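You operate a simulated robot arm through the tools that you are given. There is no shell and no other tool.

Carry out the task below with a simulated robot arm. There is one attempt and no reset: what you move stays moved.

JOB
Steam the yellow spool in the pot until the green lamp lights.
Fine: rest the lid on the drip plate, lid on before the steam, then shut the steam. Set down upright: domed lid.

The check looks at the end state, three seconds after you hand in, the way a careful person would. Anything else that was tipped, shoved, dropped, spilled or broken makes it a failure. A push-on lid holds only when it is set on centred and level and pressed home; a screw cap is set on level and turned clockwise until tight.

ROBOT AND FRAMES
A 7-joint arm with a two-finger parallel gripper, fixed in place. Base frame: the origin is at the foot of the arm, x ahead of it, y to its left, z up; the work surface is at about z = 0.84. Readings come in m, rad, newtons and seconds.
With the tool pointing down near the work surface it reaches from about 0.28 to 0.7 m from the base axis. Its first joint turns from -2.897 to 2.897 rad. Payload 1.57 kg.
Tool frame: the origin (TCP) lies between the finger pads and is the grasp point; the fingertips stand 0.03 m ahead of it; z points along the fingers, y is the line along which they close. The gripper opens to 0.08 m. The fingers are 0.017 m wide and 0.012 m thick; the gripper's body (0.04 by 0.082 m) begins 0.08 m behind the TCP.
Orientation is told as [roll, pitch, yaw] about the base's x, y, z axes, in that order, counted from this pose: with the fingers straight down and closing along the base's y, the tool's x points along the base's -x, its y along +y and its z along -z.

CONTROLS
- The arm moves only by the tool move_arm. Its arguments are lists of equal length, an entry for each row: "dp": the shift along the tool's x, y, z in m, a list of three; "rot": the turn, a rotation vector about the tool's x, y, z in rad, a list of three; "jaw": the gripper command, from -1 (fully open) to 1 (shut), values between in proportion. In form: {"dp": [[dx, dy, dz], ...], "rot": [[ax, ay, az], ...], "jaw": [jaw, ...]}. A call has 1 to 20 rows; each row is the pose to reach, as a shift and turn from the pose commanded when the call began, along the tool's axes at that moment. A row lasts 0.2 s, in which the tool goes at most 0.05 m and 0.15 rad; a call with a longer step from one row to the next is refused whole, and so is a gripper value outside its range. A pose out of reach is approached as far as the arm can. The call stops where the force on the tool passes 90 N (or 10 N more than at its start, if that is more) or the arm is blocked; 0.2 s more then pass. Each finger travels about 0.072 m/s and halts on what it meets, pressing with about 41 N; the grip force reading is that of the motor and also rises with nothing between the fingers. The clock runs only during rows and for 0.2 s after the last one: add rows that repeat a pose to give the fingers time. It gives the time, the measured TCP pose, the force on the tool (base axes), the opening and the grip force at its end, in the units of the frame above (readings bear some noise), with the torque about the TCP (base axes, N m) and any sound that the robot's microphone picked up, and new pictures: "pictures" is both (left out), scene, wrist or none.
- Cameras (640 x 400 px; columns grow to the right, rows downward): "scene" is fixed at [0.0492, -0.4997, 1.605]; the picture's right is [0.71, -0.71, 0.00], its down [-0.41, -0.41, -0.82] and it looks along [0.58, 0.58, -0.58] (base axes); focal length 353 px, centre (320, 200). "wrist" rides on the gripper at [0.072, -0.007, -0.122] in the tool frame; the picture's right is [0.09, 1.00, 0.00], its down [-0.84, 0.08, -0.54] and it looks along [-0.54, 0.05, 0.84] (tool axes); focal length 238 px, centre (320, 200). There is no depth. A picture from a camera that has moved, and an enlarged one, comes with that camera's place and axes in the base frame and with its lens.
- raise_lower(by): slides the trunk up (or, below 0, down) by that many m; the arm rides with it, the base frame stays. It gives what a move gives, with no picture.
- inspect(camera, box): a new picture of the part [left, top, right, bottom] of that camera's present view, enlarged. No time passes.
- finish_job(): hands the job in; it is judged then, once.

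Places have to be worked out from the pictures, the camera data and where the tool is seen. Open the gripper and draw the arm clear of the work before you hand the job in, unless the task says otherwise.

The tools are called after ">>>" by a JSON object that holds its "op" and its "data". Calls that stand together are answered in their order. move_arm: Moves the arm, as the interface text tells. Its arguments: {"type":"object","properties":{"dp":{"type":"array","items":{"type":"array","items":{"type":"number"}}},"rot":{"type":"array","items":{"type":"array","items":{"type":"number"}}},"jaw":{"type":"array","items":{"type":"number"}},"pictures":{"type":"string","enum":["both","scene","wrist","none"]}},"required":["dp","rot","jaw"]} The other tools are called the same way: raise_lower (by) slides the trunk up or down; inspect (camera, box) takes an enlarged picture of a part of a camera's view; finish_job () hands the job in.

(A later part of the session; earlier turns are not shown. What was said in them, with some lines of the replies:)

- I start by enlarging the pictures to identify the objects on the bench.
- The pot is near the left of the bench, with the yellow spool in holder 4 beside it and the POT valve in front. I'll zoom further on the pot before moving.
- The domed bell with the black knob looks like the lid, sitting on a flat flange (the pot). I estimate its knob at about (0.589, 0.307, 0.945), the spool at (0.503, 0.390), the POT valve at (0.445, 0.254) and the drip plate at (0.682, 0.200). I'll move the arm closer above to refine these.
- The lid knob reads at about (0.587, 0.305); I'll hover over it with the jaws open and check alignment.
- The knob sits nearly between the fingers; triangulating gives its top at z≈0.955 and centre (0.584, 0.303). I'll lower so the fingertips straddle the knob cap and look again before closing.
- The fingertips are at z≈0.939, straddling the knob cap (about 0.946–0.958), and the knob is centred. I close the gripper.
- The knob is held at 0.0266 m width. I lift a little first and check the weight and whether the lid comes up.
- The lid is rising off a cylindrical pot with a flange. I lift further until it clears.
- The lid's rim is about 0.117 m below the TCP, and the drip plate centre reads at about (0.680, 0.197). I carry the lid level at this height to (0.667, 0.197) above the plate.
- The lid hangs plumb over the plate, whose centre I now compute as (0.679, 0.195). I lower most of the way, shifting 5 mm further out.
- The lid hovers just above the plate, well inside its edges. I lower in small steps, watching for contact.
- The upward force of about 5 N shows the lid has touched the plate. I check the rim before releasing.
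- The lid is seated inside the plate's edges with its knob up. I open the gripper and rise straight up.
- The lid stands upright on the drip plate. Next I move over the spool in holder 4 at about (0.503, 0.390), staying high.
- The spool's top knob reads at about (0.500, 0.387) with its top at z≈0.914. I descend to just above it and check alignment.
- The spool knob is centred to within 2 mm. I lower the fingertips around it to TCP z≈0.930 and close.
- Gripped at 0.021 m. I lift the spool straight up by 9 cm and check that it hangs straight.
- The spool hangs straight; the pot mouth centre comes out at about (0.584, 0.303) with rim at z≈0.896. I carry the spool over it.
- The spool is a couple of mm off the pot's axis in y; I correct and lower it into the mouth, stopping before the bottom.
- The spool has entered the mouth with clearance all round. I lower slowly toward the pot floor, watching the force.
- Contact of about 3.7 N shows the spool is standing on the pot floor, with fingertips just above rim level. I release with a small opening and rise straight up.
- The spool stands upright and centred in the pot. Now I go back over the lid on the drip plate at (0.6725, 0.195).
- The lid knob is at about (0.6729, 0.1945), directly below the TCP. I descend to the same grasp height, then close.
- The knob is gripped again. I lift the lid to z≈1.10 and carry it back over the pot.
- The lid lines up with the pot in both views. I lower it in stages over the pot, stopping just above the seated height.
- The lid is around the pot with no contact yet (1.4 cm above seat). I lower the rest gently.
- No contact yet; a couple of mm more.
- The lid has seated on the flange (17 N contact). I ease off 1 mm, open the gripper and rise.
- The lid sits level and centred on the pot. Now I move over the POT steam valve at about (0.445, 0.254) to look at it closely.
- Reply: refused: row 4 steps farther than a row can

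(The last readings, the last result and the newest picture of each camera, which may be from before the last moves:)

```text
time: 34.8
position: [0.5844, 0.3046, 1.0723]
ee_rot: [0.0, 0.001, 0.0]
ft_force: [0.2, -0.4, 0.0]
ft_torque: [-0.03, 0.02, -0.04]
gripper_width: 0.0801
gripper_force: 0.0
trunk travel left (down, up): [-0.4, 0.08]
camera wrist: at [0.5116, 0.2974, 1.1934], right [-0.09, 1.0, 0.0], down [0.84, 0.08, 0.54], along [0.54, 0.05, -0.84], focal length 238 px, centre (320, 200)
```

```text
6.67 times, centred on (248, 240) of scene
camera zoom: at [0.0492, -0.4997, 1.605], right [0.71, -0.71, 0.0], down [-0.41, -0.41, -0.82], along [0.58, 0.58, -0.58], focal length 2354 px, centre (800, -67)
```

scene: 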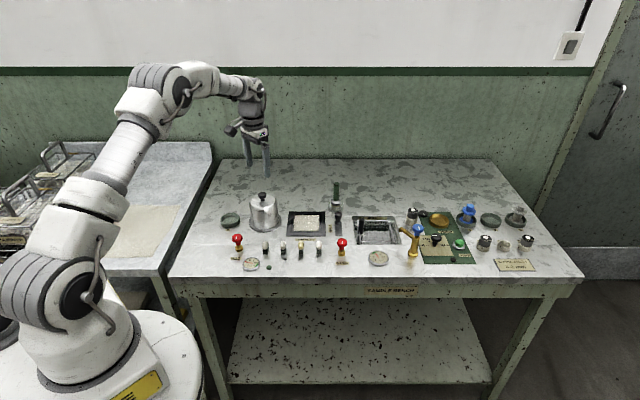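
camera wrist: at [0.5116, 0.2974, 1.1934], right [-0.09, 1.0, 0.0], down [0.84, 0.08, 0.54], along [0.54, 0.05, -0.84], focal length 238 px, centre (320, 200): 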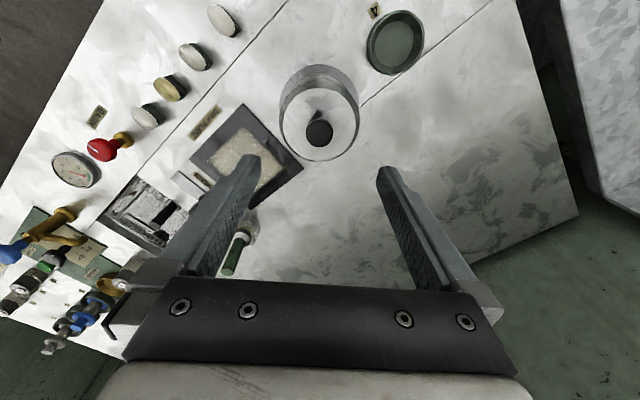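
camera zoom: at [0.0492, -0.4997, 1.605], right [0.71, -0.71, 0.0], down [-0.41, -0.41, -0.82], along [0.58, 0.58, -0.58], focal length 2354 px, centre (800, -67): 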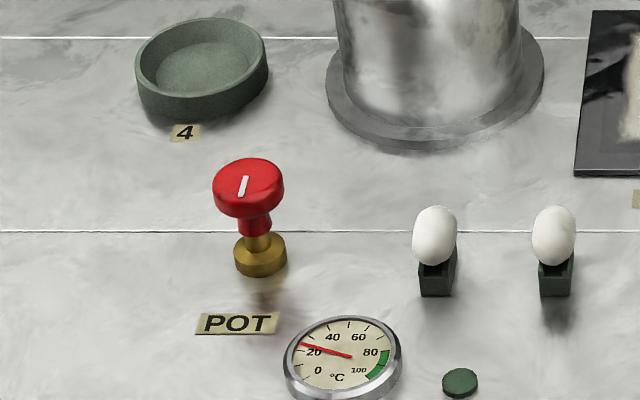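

The move was refused because one row was too long; nothing moved. I repeat it with smaller steps, travelling horizontally first and then down.

>>> {"op": "move_arm", "data": {"dp": [[0.025, -0.009, 0], [0.055, -0.02, 0], [0.085, -0.031, 0.005], [0.115, -0.041, 0.02], [0.1386, -0.05, 0.045], [0.1386, -0.05, 0.075], [0.1386, -0.05, 0.095], [0.1386, -0.05, 0.095]], "rot": [[0, 0, 0], [0, 0, 0], [0, 0, 0], [0, 0, 0], [0, 0, 0], [0, 0, 0], [0, 0, 0], [0, 0, 0]], "jaw": [-1, -1, -1, -1, -1, -1, -1, -1]}}

>>> {"op": "inspect", "data": {"camera": "wrist", "box": [220, 80, 412, 200]}}

>>> {"op": "inspect", "data": {"camera": "scene", "box": [200, 210, 296, 270]}}

```text
time: 36.6
position: [0.4459, 0.2555, 0.9754]
ee_rot: [0.0, 0.0, -0.001]
ft_force: [0.3, 0.2, -0.1]
ft_torque: [-0.04, -0.03, 0.03]
gripper_width: 0.0803
gripper_force: 0.1
trunk travel left (down, up): [-0.4, 0.08]
camera wrist: at [0.3736, 0.2484, 1.0957], right [-0.09, 1.0, 0.0], down [0.84, 0.08, 0.54], along [0.54, 0.05, -0.84], focal length 238 px, centre (320, 200)
```

scene: 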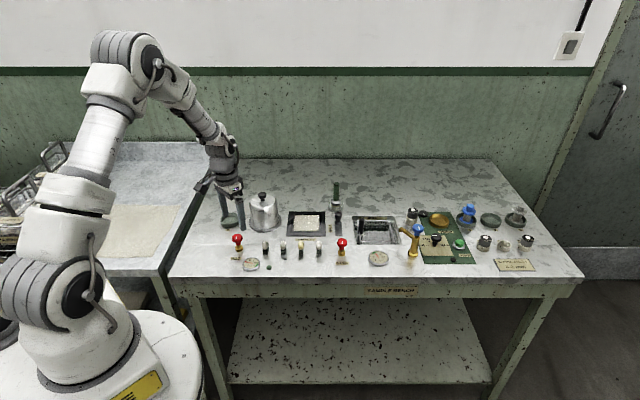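
wrist: 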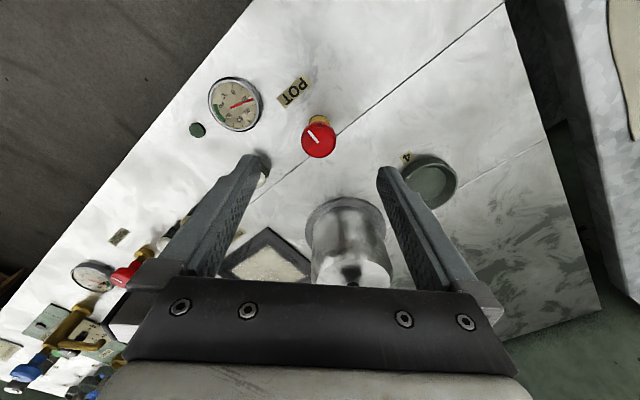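

```text
3.33 times, centred on (316, 140) of wrist
camera zoom: at [0.3736, 0.2484, 1.0957], right [-0.09, 1.0, 0.0], down [0.84, 0.08, 0.54], along [0.54, 0.05, -0.84], focal length 794 px, centre (333, 400)
```

zoom: 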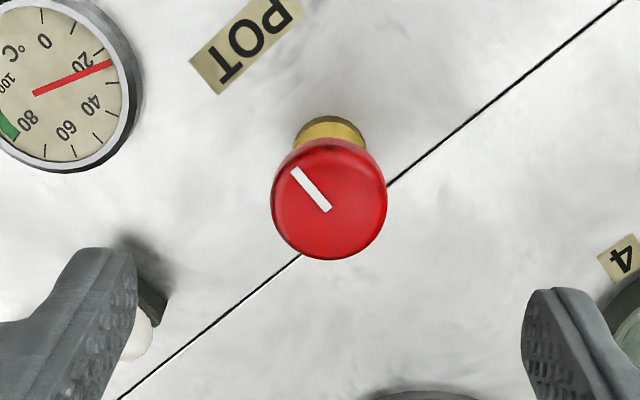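

```text
6.67 times, centred on (248, 240) of scene
camera zoom: at [0.0492, -0.4997, 1.605], right [0.71, -0.71, 0.0], down [-0.41, -0.41, -0.82], along [0.58, 0.58, -0.58], focal length 2354 px, centre (800, -67)
```

zoom: 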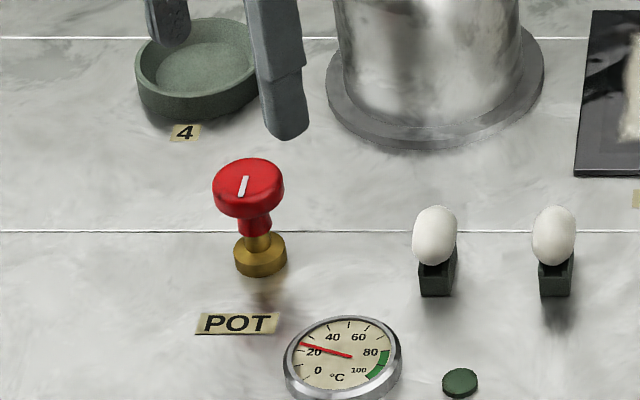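

The knob's cap is centred at about (0.443, 0.2537), top at z≈0.892, with its mark pointing to the bench front. I lower around it and grip.

>>> {"op": "move_arm", "data": {"dp": [[0.0026, -0.0017, 0.03], [0.0026, -0.0017, 0.055], [0.0026, -0.0017, 0.0687], [0.0026, -0.0017, 0.0687], [0.0026, -0.0017, 0.0687], [0.0026, -0.0017, 0.0687], [0.0026, -0.0017, 0.0687], [0.0026, -0.0017, 0.0687]], "rot": [[0, 0, 0], [0, 0, 0], [0, 0, 0], [0, 0, 0], [0, 0, 0], [0, 0, 0], [0, 0, 0], [0, 0, 0]], "jaw": [-1, -1, -1, -1, 1, 1, 1, 1]}}

>>> {"op": "inspect", "data": {"camera": "wrist", "box": [240, 110, 400, 210]}}

>>> {"op": "inspect", "data": {"camera": "scene", "box": [200, 210, 296, 270]}}

```text
time: 38.4
position: [0.4437, 0.2545, 0.9064]
ee_rot: [-0.001, 0.002, -0.001]
ft_force: [-0.2, 6.3, -1.4]
ft_torque: [0.36, -0.2, 0.04]
gripper_width: 0.0318
gripper_force: 39.8
trunk travel left (down, up): [-0.4, 0.08]
camera wrist: at [0.3705, 0.247, 1.0266], right [-0.09, 1.0, 0.0], down [0.84, 0.08, 0.54], along [0.54, 0.05, -0.84], focal length 238 px, centre (320, 200)
```

scene: 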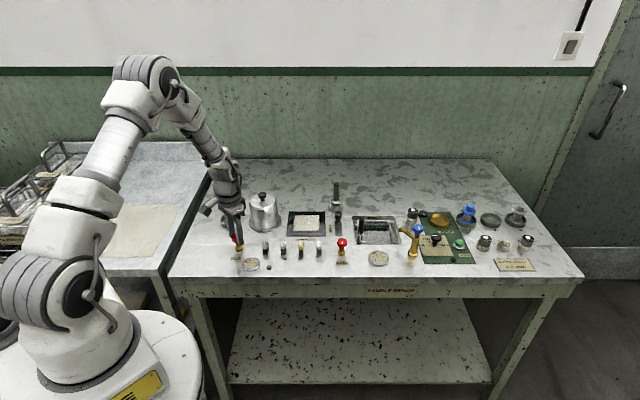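
wrist: 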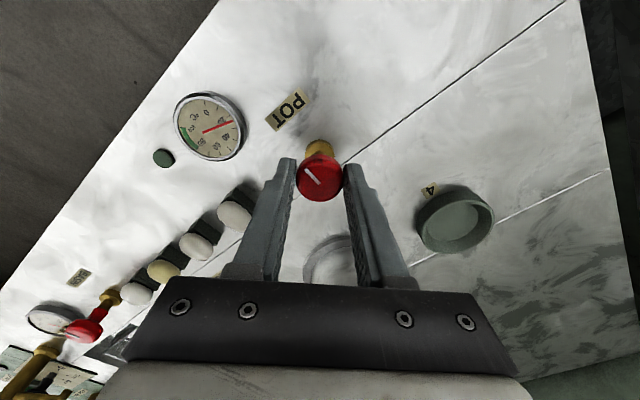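

```text
4.00 times, centred on (320, 160) of wrist
camera zoom: at [0.3705, 0.247, 1.0266], right [-0.09, 1.0, 0.0], down [0.84, 0.08, 0.54], along [0.54, 0.05, -0.84], focal length 953 px, centre (320, 360)
```

zoom: 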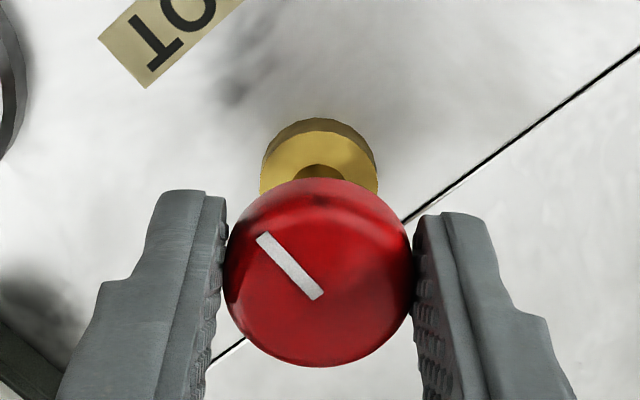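

```text
6.67 times, centred on (248, 240) of scene
camera zoom: at [0.0492, -0.4997, 1.605], right [0.71, -0.71, 0.0], down [-0.41, -0.41, -0.82], along [0.58, 0.58, -0.58], focal length 2354 px, centre (800, -67)
```

zoom: 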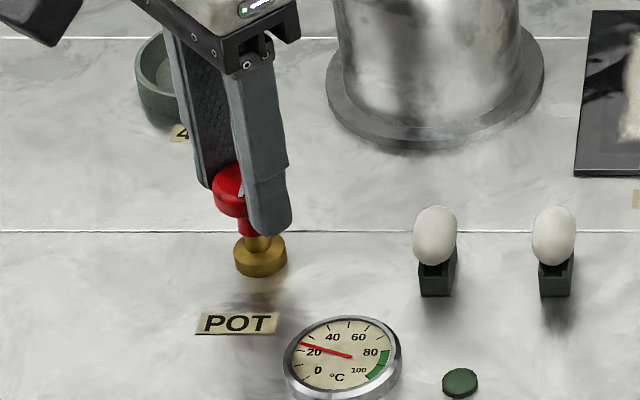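

The knob is gripped (0.032 m) with a slight side load, so I shift 1 mm in y and try turning it counter-clockwise (as seen from above) by about 0.45 rad, watching gauge, torque and sound.

>>> {"op": "move_arm", "data": {"dp": [[0, 0.001, 0], [0, 0.001, 0], [0, 0.001, 0], [0, 0.001, 0]], "rot": [[0, 0, 0], [0, 0, -0.15], [0, 0, -0.3], [0, 0, -0.45]], "jaw": [1, 1, 1, 1]}}

>>> {"op": "inspect", "data": {"camera": "wrist", "box": [160, 90, 400, 240]}}

>>> {"op": "inspect", "data": {"camera": "scene", "box": [200, 210, 296, 270]}}

```text
time: 39.4
position: [0.4423, 0.2525, 0.905]
ee_rot: [-0.003, 0.0, 0.452]
ft_force: [-0.1, 3.2, -11.2]
ft_torque: [0.34, -0.19, 0.0]
gripper_width: 0.0311
gripper_force: 39.8
trunk travel left (down, up): [-0.4, 0.08]
camera wrist: at [0.3811, 0.2155, 1.0268], right [-0.52, 0.86, 0.0], down [0.72, 0.44, 0.54], along [0.46, 0.28, -0.84], focal length 238 px, centre (320, 200)
```

scene: 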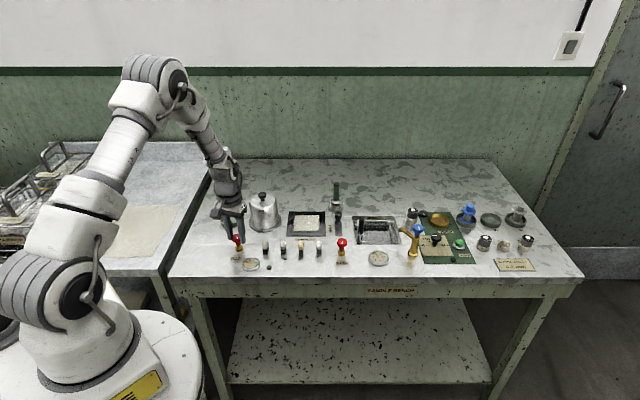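
wrist: 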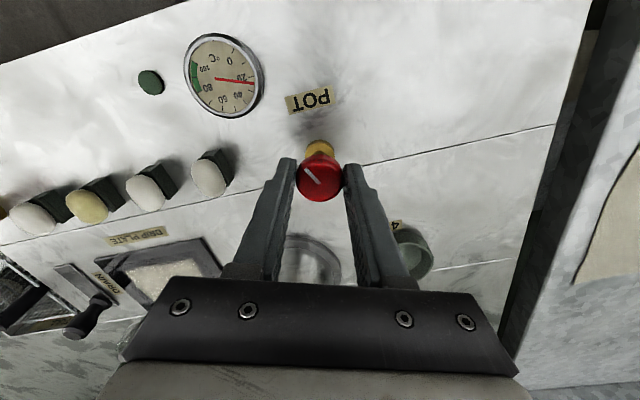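

```text
2.67 times, centred on (280, 165) of wrist
camera zoom: at [0.3811, 0.2155, 1.0268], right [-0.52, 0.86, 0.0], down [0.72, 0.44, 0.54], along [0.46, 0.28, -0.84], focal length 636 px, centre (427, 293)
```

zoom: 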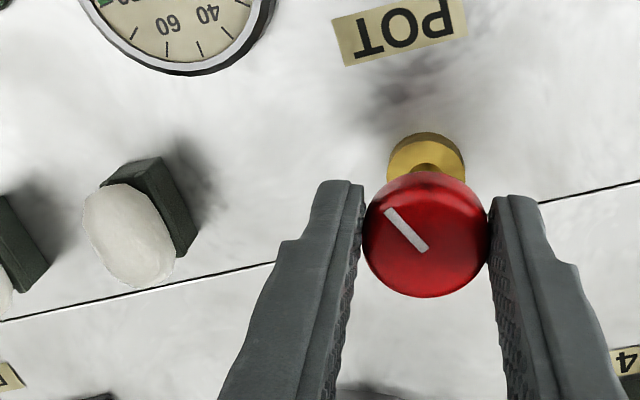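

```text
6.67 times, centred on (248, 240) of scene
camera zoom: at [0.0492, -0.4997, 1.605], right [0.71, -0.71, 0.0], down [-0.41, -0.41, -0.82], along [0.58, 0.58, -0.58], focal length 2354 px, centre (800, -67)
```

zoom: 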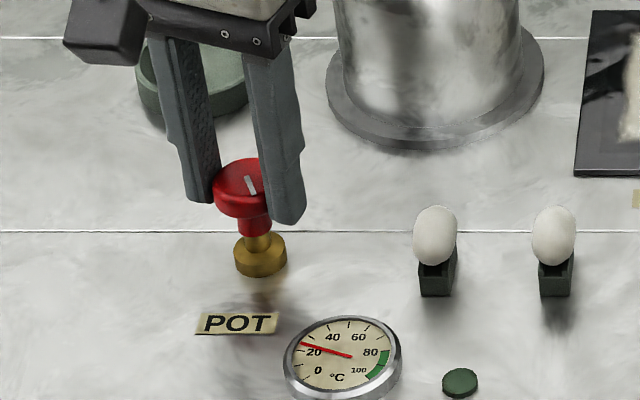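

The knob turned freely with the gripper; the gauge hasn't moved yet. I keep turning counter-clockwise.

>>> {"op": "move_arm", "data": {"dp": [[0, 0, 0], [0, 0, 0], [0, 0, 0], [0, 0, 0]], "rot": [[0, 0, -0.15], [0, 0, -0.3], [0, 0, -0.45], [0, 0, -0.6]], "jaw": [1, 1, 1, 1]}}

>>> {"op": "inspect", "data": {"camera": "wrist", "box": [160, 20, 400, 210]}}

>>> {"op": "inspect", "data": {"camera": "scene", "box": [200, 210, 296, 270]}}

```text
time: 40.4
position: [0.445, 0.2529, 0.9054]
ee_rot: [0.0, 0.001, 1.051]
ft_force: [7.4, -6.5, -18.7]
ft_torque: [0.49, -0.48, -0.03]
gripper_width: 0.0312
gripper_force: 40.3
trunk travel left (down, up): [-0.4, 0.08]
camera wrist: at [0.4141, 0.1861, 1.027], right [-0.91, 0.41, 0.0], down [0.35, 0.77, 0.54], along [0.22, 0.49, -0.84], focal length 238 px, centre (320, 200)
```

scene: 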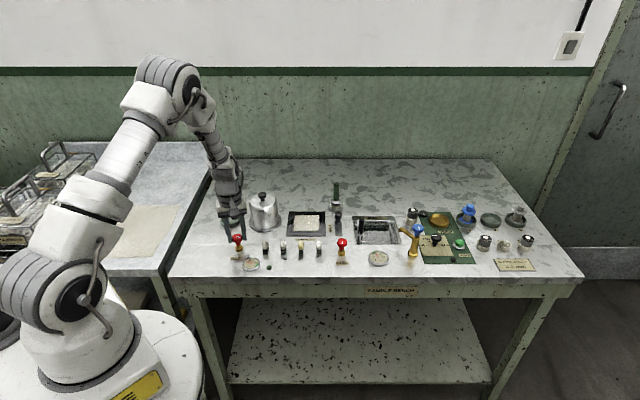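
wrist: 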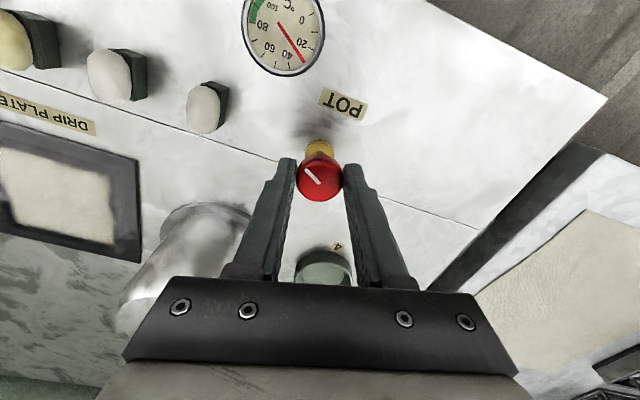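

```text
2.11 times, centred on (280, 115) of wrist
camera zoom: at [0.4141, 0.1861, 1.027], right [-0.91, 0.41, 0.0], down [0.35, 0.77, 0.54], along [0.22, 0.49, -0.84], focal length 502 px, centre (404, 379)
```

zoom: 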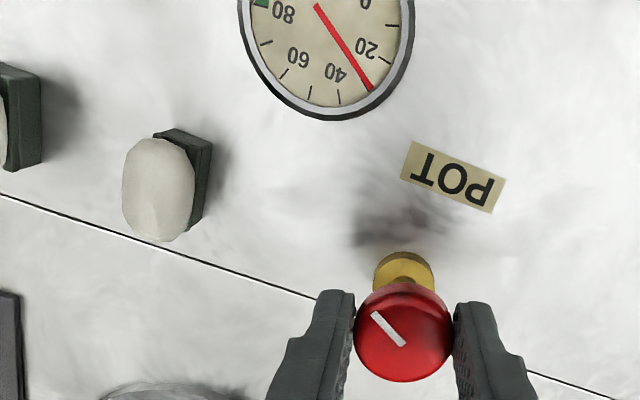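

```text
6.67 times, centred on (248, 240) of scene
camera zoom: at [0.0492, -0.4997, 1.605], right [0.71, -0.71, 0.0], down [-0.41, -0.41, -0.82], along [0.58, 0.58, -0.58], focal length 2354 px, centre (800, -67)
```

zoom: 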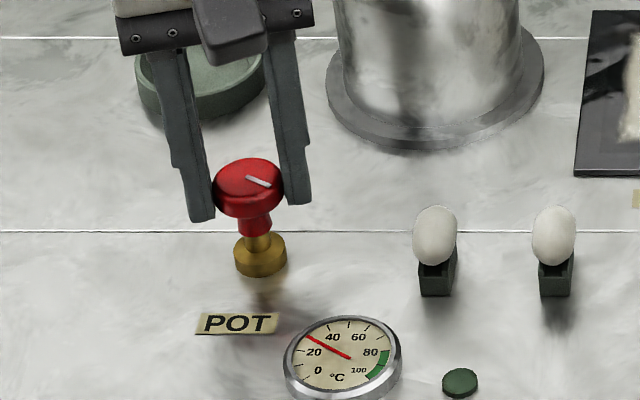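

The gauge needle has begun to rise (about 27 °C), so counter-clockwise opens the steam. I hold the knob here and watch the rate.

>>> {"op": "move_arm", "data": {"dp": [[0, 0, 0.001], [0, 0, 0.001], [0, 0, 0.001], [0, 0, 0.001], [0, 0, 0.001]], "rot": [[0, 0, 0], [0, 0, 0], [0, 0, 0], [0, 0, 0], [0, 0, 0]], "jaw": [1, 1, 1, 1, 1], "pictures": "none"}}

>>> {"op": "inspect", "data": {"camera": "scene", "box": [200, 210, 296, 270]}}

```text
time: 41.6
position: [0.4455, 0.2515, 0.9079]
ee_rot: [0.0, 0.0, 1.049]
ft_force: [10.8, -13.8, -3.3]
ft_torque: [-1.33, 0.38, -0.01]
gripper_width: 0.031
gripper_force: 40.3
trunk travel left (down, up): [-0.4, 0.08]
```

```text
6.67 times, centred on (248, 240) of scene
camera zoom: at [0.0492, -0.4997, 1.605], right [0.71, -0.71, 0.0], down [-0.41, -0.41, -0.82], along [0.58, 0.58, -0.58], focal length 2354 px, centre (800, -67)
```

zoom: 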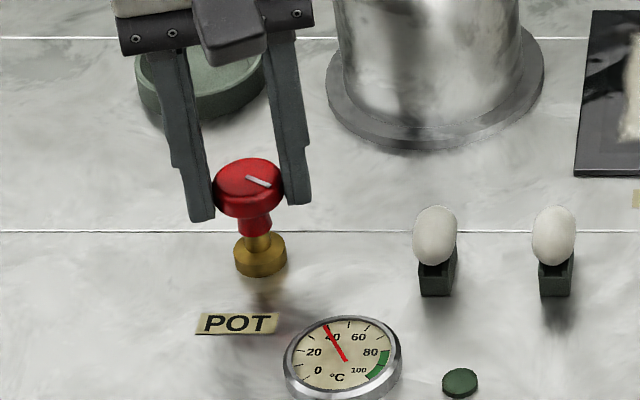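

Temperature is climbing around 10 °C per second (now ~40). I relieve the small side load and keep waiting in short steps.

>>> {"op": "move_arm", "data": {"dp": [[0.0004, -0.0009, 0], [0.0004, -0.0009, 0], [0.0004, -0.0009, 0], [0.0004, -0.0009, 0], [0.0004, -0.0009, 0], [0.0004, -0.0009, 0], [0.0004, -0.0009, 0]], "rot": [[0, 0, 0], [0, 0, 0], [0, 0, 0], [0, 0, 0], [0, 0, 0], [0, 0, 0], [0, 0, 0]], "jaw": [1, 1, 1, 1, 1, 1, 1], "pictures": "none"}}

>>> {"op": "inspect", "data": {"camera": "scene", "box": [200, 210, 296, 270]}}

```text
time: 43.2
position: [0.4433, 0.2521, 0.9058]
ee_rot: [0.001, -0.001, 1.049]
ft_force: [9.7, -11.9, 6.6]
ft_torque: [-0.81, 0.09, -0.04]
gripper_width: 0.0312
gripper_force: 40.4
trunk travel left (down, up): [-0.4, 0.08]
```

```text
6.67 times, centred on (248, 240) of scene
camera zoom: at [0.0492, -0.4997, 1.605], right [0.71, -0.71, 0.0], down [-0.41, -0.41, -0.82], along [0.58, 0.58, -0.58], focal length 2354 px, centre (800, -67)
```

zoom: 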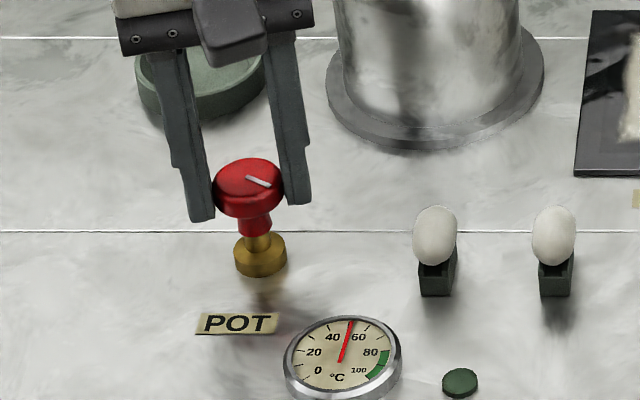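

Now about 52 °C; the lamp is still dark. I keep holding.

>>> {"op": "move_arm", "data": {"dp": [[0, 0, 0], [0, 0, 0], [0, 0, 0], [0, 0, 0], [0, 0, 0], [0, 0, 0], [0, 0, 0], [0, 0, 0], [0, 0, 0]], "rot": [[0, 0, 0], [0, 0, 0], [0, 0, 0], [0, 0, 0], [0, 0, 0], [0, 0, 0], [0, 0, 0], [0, 0, 0], [0, 0, 0]], "jaw": [1, 1, 1, 1, 1, 1, 1, 1, 1], "pictures": "none"}}

>>> {"op": "inspect", "data": {"camera": "scene", "box": [200, 210, 296, 270]}}

```text
time: 45.2
position: [0.4438, 0.2522, 0.9065]
ee_rot: [0.001, -0.001, 1.049]
ft_force: [11.2, -10.2, 8.9]
ft_torque: [0.02, -0.43, -0.05]
gripper_width: 0.0315
gripper_force: 40.1
trunk travel left (down, up): [-0.4, 0.08]
```

```text
6.67 times, centred on (248, 240) of scene
camera zoom: at [0.0492, -0.4997, 1.605], right [0.71, -0.71, 0.0], down [-0.41, -0.41, -0.82], along [0.58, 0.58, -0.58], focal length 2354 px, centre (800, -67)
```

zoom: 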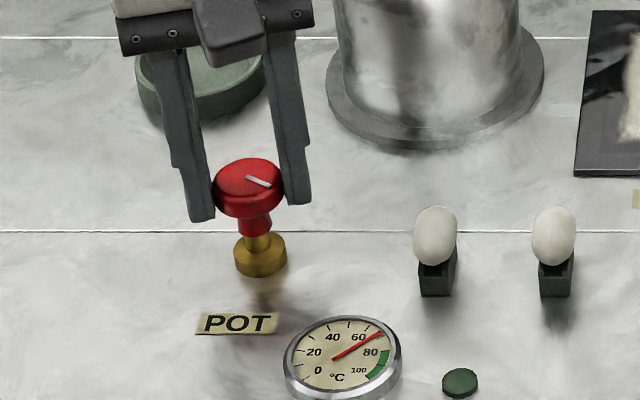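

About 68 °C now. Holding on for another second and a half.

>>> {"op": "move_arm", "data": {"dp": [[0, 0, 0], [0, 0, 0], [0, 0, 0], [0, 0, 0], [0, 0, 0], [0, 0, 0], [0, 0, 0]], "rot": [[0, 0, 0], [0, 0, 0], [0, 0, 0], [0, 0, 0], [0, 0, 0], [0, 0, 0], [0, 0, 0]], "jaw": [1, 1, 1, 1, 1, 1, 1], "pictures": "none"}}

>>> {"op": "inspect", "data": {"camera": "scene", "box": [200, 210, 296, 270]}}

```text
time: 46.8
position: [0.4433, 0.2534, 0.9064]
ee_rot: [-0.001, -0.002, 1.05]
ft_force: [13.3, -8.2, 10.3]
ft_torque: [-0.12, -0.38, -0.08]
gripper_width: 0.0312
gripper_force: 40.1
trunk travel left (down, up): [-0.4, 0.08]
```

```text
6.67 times, centred on (248, 240) of scene
camera zoom: at [0.0492, -0.4997, 1.605], right [0.71, -0.71, 0.0], down [-0.41, -0.41, -0.82], along [0.58, 0.58, -0.58], focal length 2354 px, centre (800, -67)
```

zoom: 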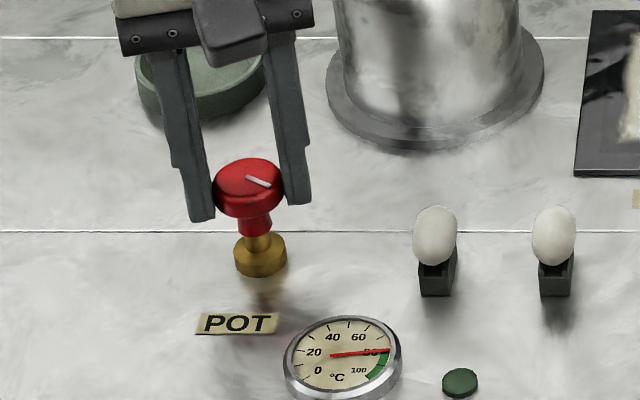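

The needle is at about 80 °C, the edge of the green band. I continue in short steps so I can shut the steam promptly.

>>> {"op": "move_arm", "data": {"dp": [[0, 0, 0], [0, 0, 0], [0, 0, 0], [0, 0, 0]], "rot": [[0, 0, 0], [0, 0, 0], [0, 0, 0], [0, 0, 0]], "jaw": [1, 1, 1, 1], "pictures": "none"}}

>>> {"op": "inspect", "data": {"camera": "scene", "box": [200, 210, 296, 270]}}

```text
time: 47.8
position: [0.4434, 0.2542, 0.9039]
ee_rot: [0.001, 0.0, 1.049]
ft_force: [14.4, -7.6, 11.7]
ft_torque: [-0.12, -0.4, -0.01]
gripper_width: 0.0313
gripper_force: 39.9
trunk travel left (down, up): [-0.4, 0.08]
```

```text
6.67 times, centred on (248, 240) of scene
camera zoom: at [0.0492, -0.4997, 1.605], right [0.71, -0.71, 0.0], down [-0.41, -0.41, -0.82], along [0.58, 0.58, -0.58], focal length 2354 px, centre (800, -67)
```

zoom: 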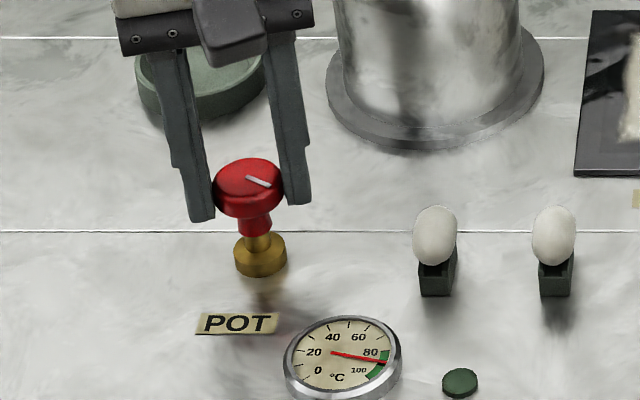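

The needle is in the green band (~86 °C), lamp not lit yet. I continue to hold in short steps.

>>> {"op": "move_arm", "data": {"dp": [[0, 0, 0], [0, 0, 0], [0, 0, 0], [0, 0, 0]], "rot": [[0, 0, 0], [0, 0, 0], [0, 0, 0], [0, 0, 0]], "jaw": [1, 1, 1, 1], "pictures": "none"}}

>>> {"op": "inspect", "data": {"camera": "scene", "box": [200, 210, 296, 270]}}

```text
time: 48.8
position: [0.4439, 0.2523, 0.9065]
ee_rot: [0.0, -0.001, 1.05]
ft_force: [14.6, -7.0, 12.1]
ft_torque: [-0.13, -0.39, -0.04]
gripper_width: 0.0315
gripper_force: 39.7
trunk travel left (down, up): [-0.4, 0.08]
```

```text
6.67 times, centred on (248, 240) of scene
camera zoom: at [0.0492, -0.4997, 1.605], right [0.71, -0.71, 0.0], down [-0.41, -0.41, -0.82], along [0.58, 0.58, -0.58], focal length 2354 px, centre (800, -67)
```

zoom: 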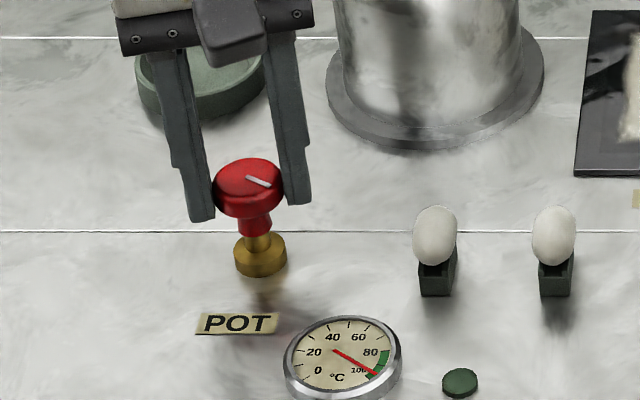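

About 95 °C and still in the green band; the lamp is dark. I hold another second.

>>> {"op": "move_arm", "data": {"dp": [[0, 0, 0], [0, 0, 0], [0, 0, 0], [0, 0, 0]], "rot": [[0, 0, 0], [0, 0, 0], [0, 0, 0], [0, 0, 0]], "jaw": [1, 1, 1, 1], "pictures": "none"}}

>>> {"op": "inspect", "data": {"camera": "scene", "box": [200, 210, 296, 270]}}

```text
time: 49.8
position: [0.4435, 0.2528, 0.9063]
ee_rot: [-0.001, -0.002, 1.048]
ft_force: [14.9, -6.5, 12.2]
ft_torque: [-0.07, -0.43, -0.04]
gripper_width: 0.0312
gripper_force: 40.2
trunk travel left (down, up): [-0.4, 0.08]
```

```text
6.67 times, centred on (248, 240) of scene
camera zoom: at [0.0492, -0.4997, 1.605], right [0.71, -0.71, 0.0], down [-0.41, -0.41, -0.82], along [0.58, 0.58, -0.58], focal length 2354 px, centre (800, -67)
```

zoom: 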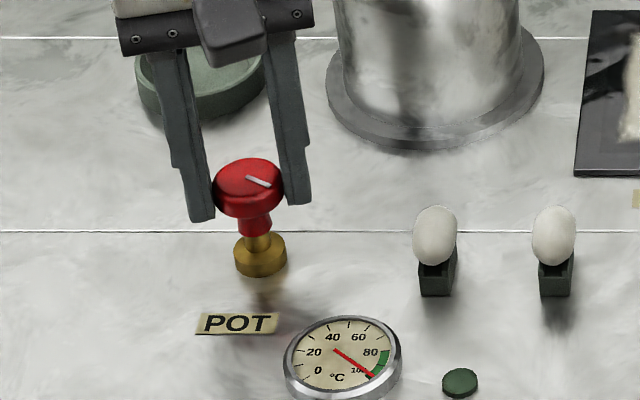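

The needle is levelling off just under 100 °C. I keep steaming in about one-and-a-half-second steps, checking the lamp each time.

>>> {"op": "move_arm", "data": {"dp": [[0, 0, 0], [0, 0, 0], [0, 0, 0], [0, 0, 0], [0, 0, 0], [0, 0, 0], [0, 0, 0]], "rot": [[0, 0, 0], [0, 0, 0], [0, 0, 0], [0, 0, 0], [0, 0, 0], [0, 0, 0], [0, 0, 0]], "jaw": [1, 1, 1, 1, 1, 1, 1], "pictures": "none"}}

>>> {"op": "inspect", "data": {"camera": "scene", "box": [200, 210, 296, 270]}}

```text
time: 51.4
position: [0.4439, 0.2521, 0.9061]
ee_rot: [0.001, -0.002, 1.049]
ft_force: [14.7, -6.9, 12.5]
ft_torque: [-0.12, -0.46, -0.07]
gripper_width: 0.0315
gripper_force: 39.8
trunk travel left (down, up): [-0.4, 0.08]
```

```text
6.67 times, centred on (248, 240) of scene
camera zoom: at [0.0492, -0.4997, 1.605], right [0.71, -0.71, 0.0], down [-0.41, -0.41, -0.82], along [0.58, 0.58, -0.58], focal length 2354 px, centre (800, -67)
```

zoom: 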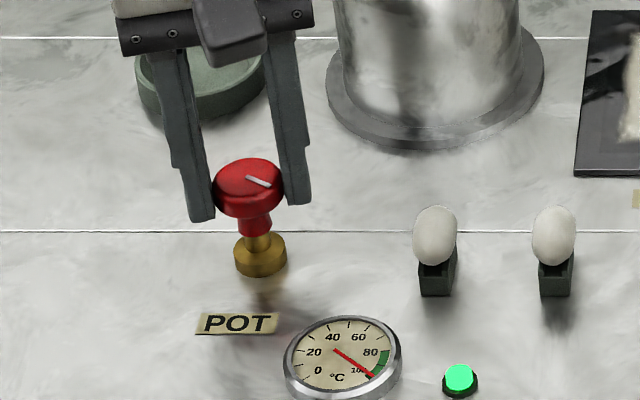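

The green lamp is lit. I shut the steam now by turning the knob clockwise back to its starting angle (slightly beyond, to the stop).

>>> {"op": "move_arm", "data": {"dp": [[0, 0, 0], [0, 0, 0], [0, 0, 0], [0, 0, 0], [0, 0, 0], [0, 0, 0], [0, 0, 0], [0, 0, 0], [0, 0, 0]], "rot": [[0, 0, 0.15], [0, 0, 0.3], [0, 0, 0.45], [0, 0, 0.6], [0, 0, 0.75], [0, 0, 0.9], [0, 0, 1.03], [0, 0, 1.08], [0, 0, 1.08]], "jaw": [1, 1, 1, 1, 1, 1, 1, 1, 1]}}

>>> {"op": "inspect", "data": {"camera": "scene", "box": [200, 210, 296, 270]}}

>>> {"op": "inspect", "data": {"camera": "wrist", "box": [240, 110, 400, 210]}}

```text
time: 53.4
position: [0.4426, 0.2547, 0.9061]
ee_rot: [-0.001, 0.001, -0.029]
ft_force: [-1.9, 8.8, 11.2]
ft_torque: [0.23, 0.15, 0.44]
gripper_width: 0.0312
gripper_force: 39.9
trunk travel left (down, up): [-0.4, 0.08]
camera wrist: at [0.3704, 0.2493, 1.0266], right [-0.06, 1.0, 0.0], down [0.84, 0.05, 0.54], along [0.54, 0.03, -0.84], focal length 238 px, centre (320, 200)
```

scene: 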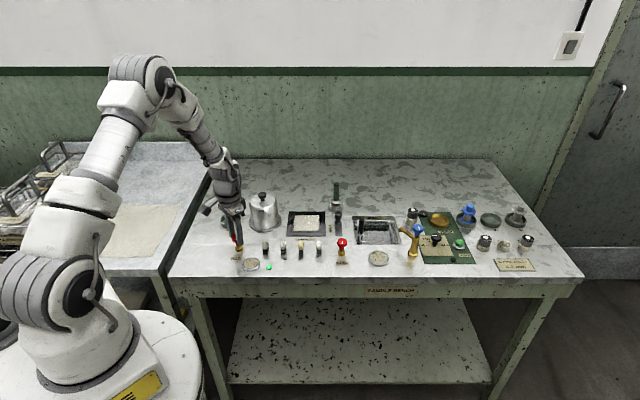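
wrist: 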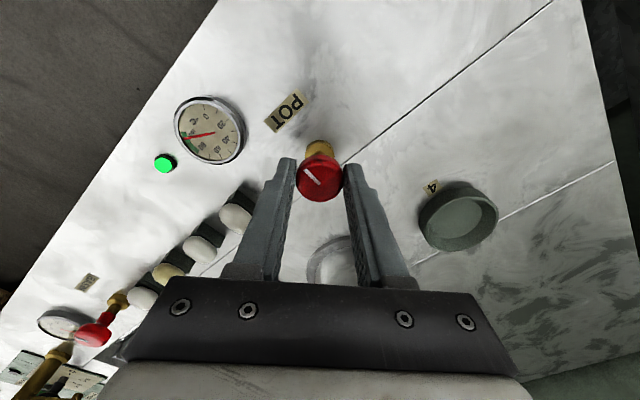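

```text
6.67 times, centred on (248, 240) of scene
camera zoom: at [0.0492, -0.4997, 1.605], right [0.71, -0.71, 0.0], down [-0.41, -0.41, -0.82], along [0.58, 0.58, -0.58], focal length 2354 px, centre (800, -67)
```

zoom: 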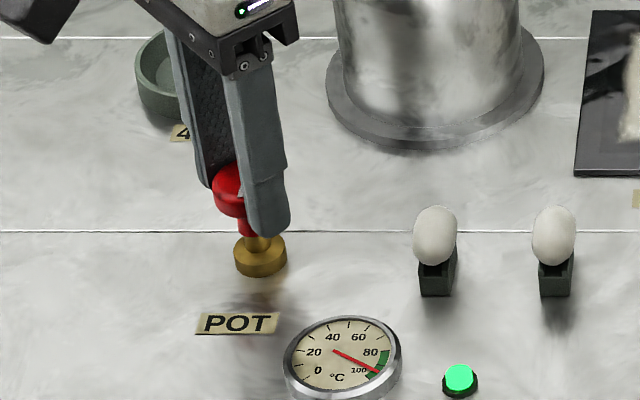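

```text
4.00 times, centred on (320, 160) of wrist
camera zoom: at [0.3704, 0.2493, 1.0266], right [-0.06, 1.0, 0.0], down [0.84, 0.05, 0.54], along [0.54, 0.03, -0.84], focal length 953 px, centre (320, 360)
```

zoom: 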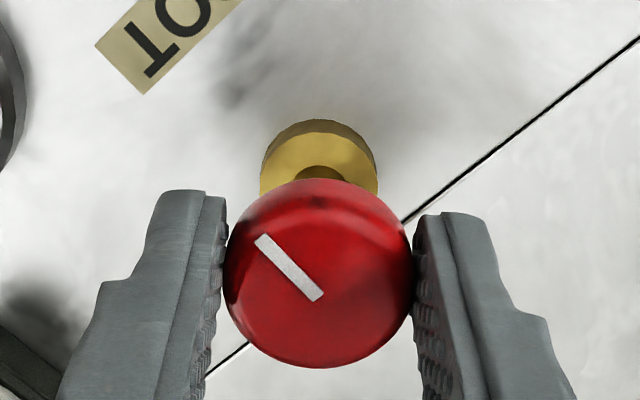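

The resisting torque (0.44 N·m) shows the valve is against its closed stop and the needle is starting to fall. I release the knob and rise clear.

>>> {"op": "move_arm", "data": {"dp": [[0, 0, 0], [0, 0, 0], [0, 0, 0], [0, 0, 0], [0, 0, -0.03], [0, 0, -0.07], [0, 0, -0.11], [0, 0, -0.11]], "rot": [[0, 0, 0], [0, 0, 0], [0, 0, 0], [0, 0, 0], [0, 0, 0], [0, 0, 0], [0, 0, 0], [0, 0, 0]], "jaw": [0.0, -0.5, -1, -1, -1, -1, -1, -1]}}

>>> {"op": "inspect", "data": {"camera": "scene", "box": [200, 180, 328, 275]}}

>>> {"op": "inspect", "data": {"camera": "scene", "box": [200, 210, 296, 270]}}

```text
time: 55.2
position: [0.4429, 0.2524, 1.0162]
ee_rot: [0.0, 0.0, -0.029]
ft_force: [-0.4, -0.2, -0.3]
ft_torque: [0.01, -0.02, 0.01]
gripper_width: 0.08
gripper_force: 0.1
trunk travel left (down, up): [-0.4, 0.08]
camera wrist: at [0.3706, 0.2481, 1.1375], right [-0.06, 1.0, 0.0], down [0.84, 0.05, 0.54], along [0.54, 0.03, -0.84], focal length 238 px, centre (320, 200)
```

scene: 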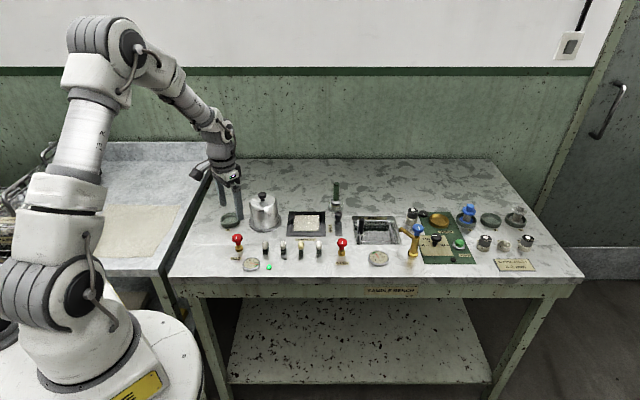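
wrist: 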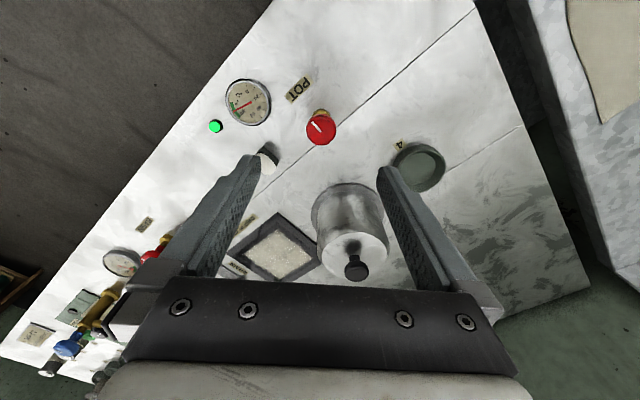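

```text
4.21 times, centred on (264, 228) of scene
camera zoom: at [0.0492, -0.4997, 1.605], right [0.71, -0.71, 0.0], down [-0.41, -0.41, -0.82], along [0.58, 0.58, -0.58], focal length 1486 px, centre (556, 84)
```

zoom: 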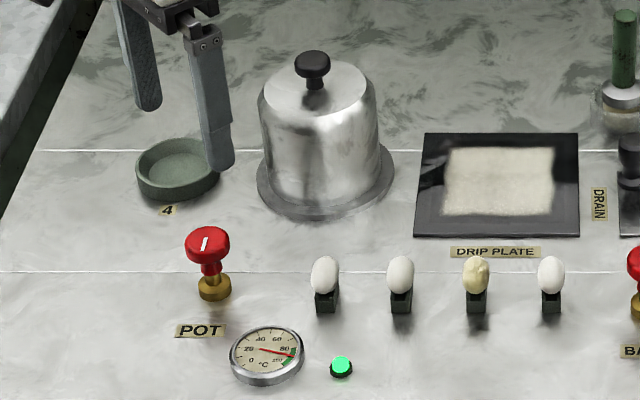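

```text
6.67 times, centred on (248, 240) of scene
camera zoom: at [0.0492, -0.4997, 1.605], right [0.71, -0.71, 0.0], down [-0.41, -0.41, -0.82], along [0.58, 0.58, -0.58], focal length 2354 px, centre (800, -67)
```

zoom: 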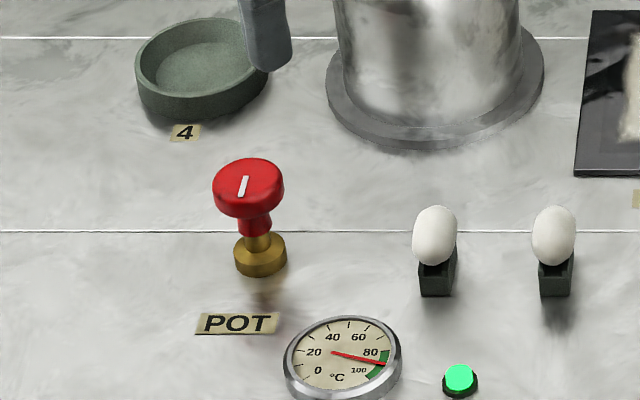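

The valve mark is back at its closed position, the temperature is falling and the lamp stays lit, with lid and everything else in place. I draw the arm clear upward, then take a last look.

>>> {"op": "move_arm", "data": {"dp": [[0, 0, -0.04], [0, 0, -0.08], [0, 0, -0.12], [0, 0, -0.16], [0, 0, -0.2], [0, 0, -0.2]], "rot": [[0, 0, 0], [0, 0, 0], [0, 0, 0], [0, 0, 0], [0, 0, 0], [0, 0, 0]], "jaw": [-1, -1, -1, -1, -1, -1]}}

>>> {"op": "inspect", "data": {"camera": "scene", "box": [200, 175, 360, 275]}}

>>> {"op": "inspect", "data": {"camera": "scene", "box": [360, 180, 560, 300]}}

```text
time: 56.6
position: [0.4432, 0.2544, 1.217]
ee_rot: [0.0, 0.0, -0.031]
ft_force: [0.2, 0.6, -0.3]
ft_torque: [-0.03, -0.02, 0.01]
gripper_width: 0.08
gripper_force: 0.1
trunk travel left (down, up): [-0.4, 0.08]
camera wrist: at [0.3707, 0.2492, 1.3375], right [-0.06, 1.0, 0.0], down [0.84, 0.05, 0.54], along [0.54, 0.03, -0.84], focal length 238 px, centre (320, 200)
```

scene: 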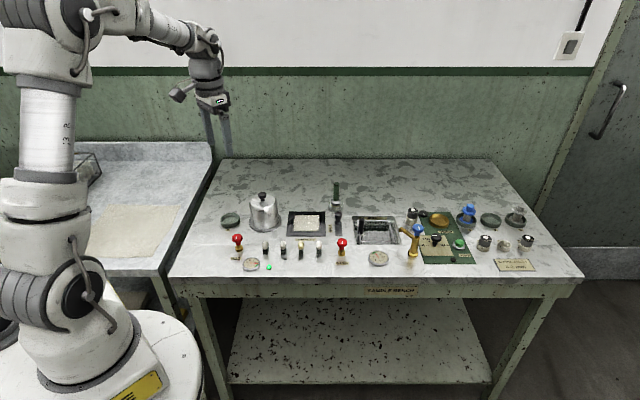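
wrist: 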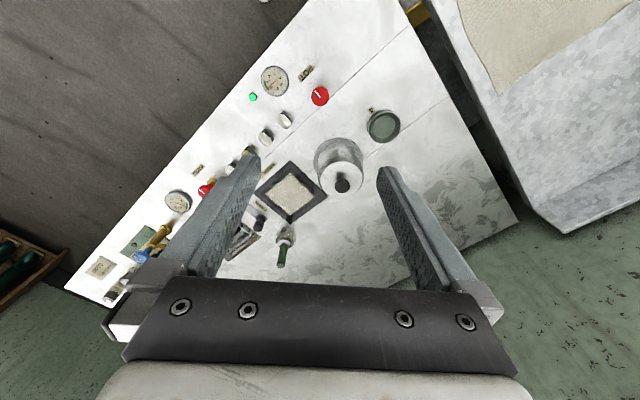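

```text
4.00 times, centred on (280, 225) of scene
camera zoom: at [0.0492, -0.4997, 1.605], right [0.71, -0.71, 0.0], down [-0.41, -0.41, -0.82], along [0.58, 0.58, -0.58], focal length 1412 px, centre (480, 100)
```

zoom: 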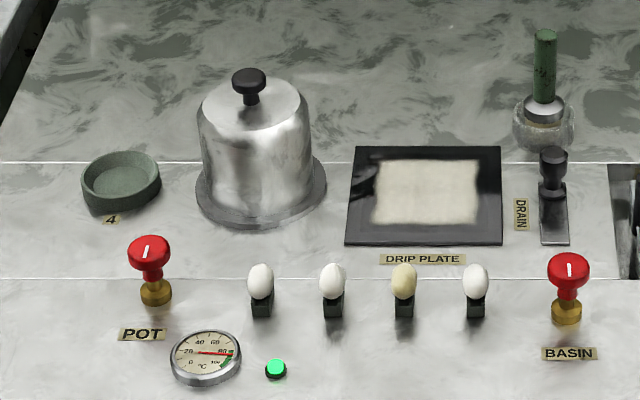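

```text
3.20 times, centred on (460, 240) of scene
camera zoom: at [0.0492, -0.4997, 1.605], right [0.71, -0.71, 0.0], down [-0.41, -0.41, -0.82], along [0.58, 0.58, -0.58], focal length 1130 px, centre (-128, 72)
```

zoom: 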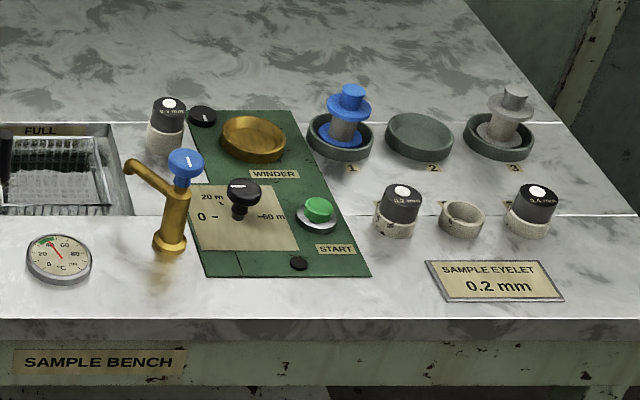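

The lamp is lit, the valve is shut with the temperature dropping, and the lid stands upright on the pot with the spool inside. Nothing else has been disturbed, the gripper is open and the arm is clear, so I hand the job in.

>>> {"op": "finish_job", "data": {}}

```text
The job is handed in.
```

I steamed the yellow spool in the pot until the green lamp lit, then shut the steam and handed the job in. The check's verdict hasn't come back.

- **Lid:** I rested it upright on the drip plate while loading the spool. It went back on the pot, level and centred, before I opened the steam.
- **Spool:** It is standing upright in the pot, under the lid. Holder 4 is empty.
- **Steam:** The POT valve opened counter-clockwise. The gauge levelled off just under 100 °C, and the lamp lit about 11 seconds after steam began. I then turned the valve clockwise to its closed stop. When I last looked, the temperature was falling and the lamp was still lit.
- **Everything else:** The last pictures show nothing else on the bench moved. The gripper is open and the arm is raised clear.

I left the lid on the pot rather than back on the drip plate, because I read the plate as its resting place only while loading.
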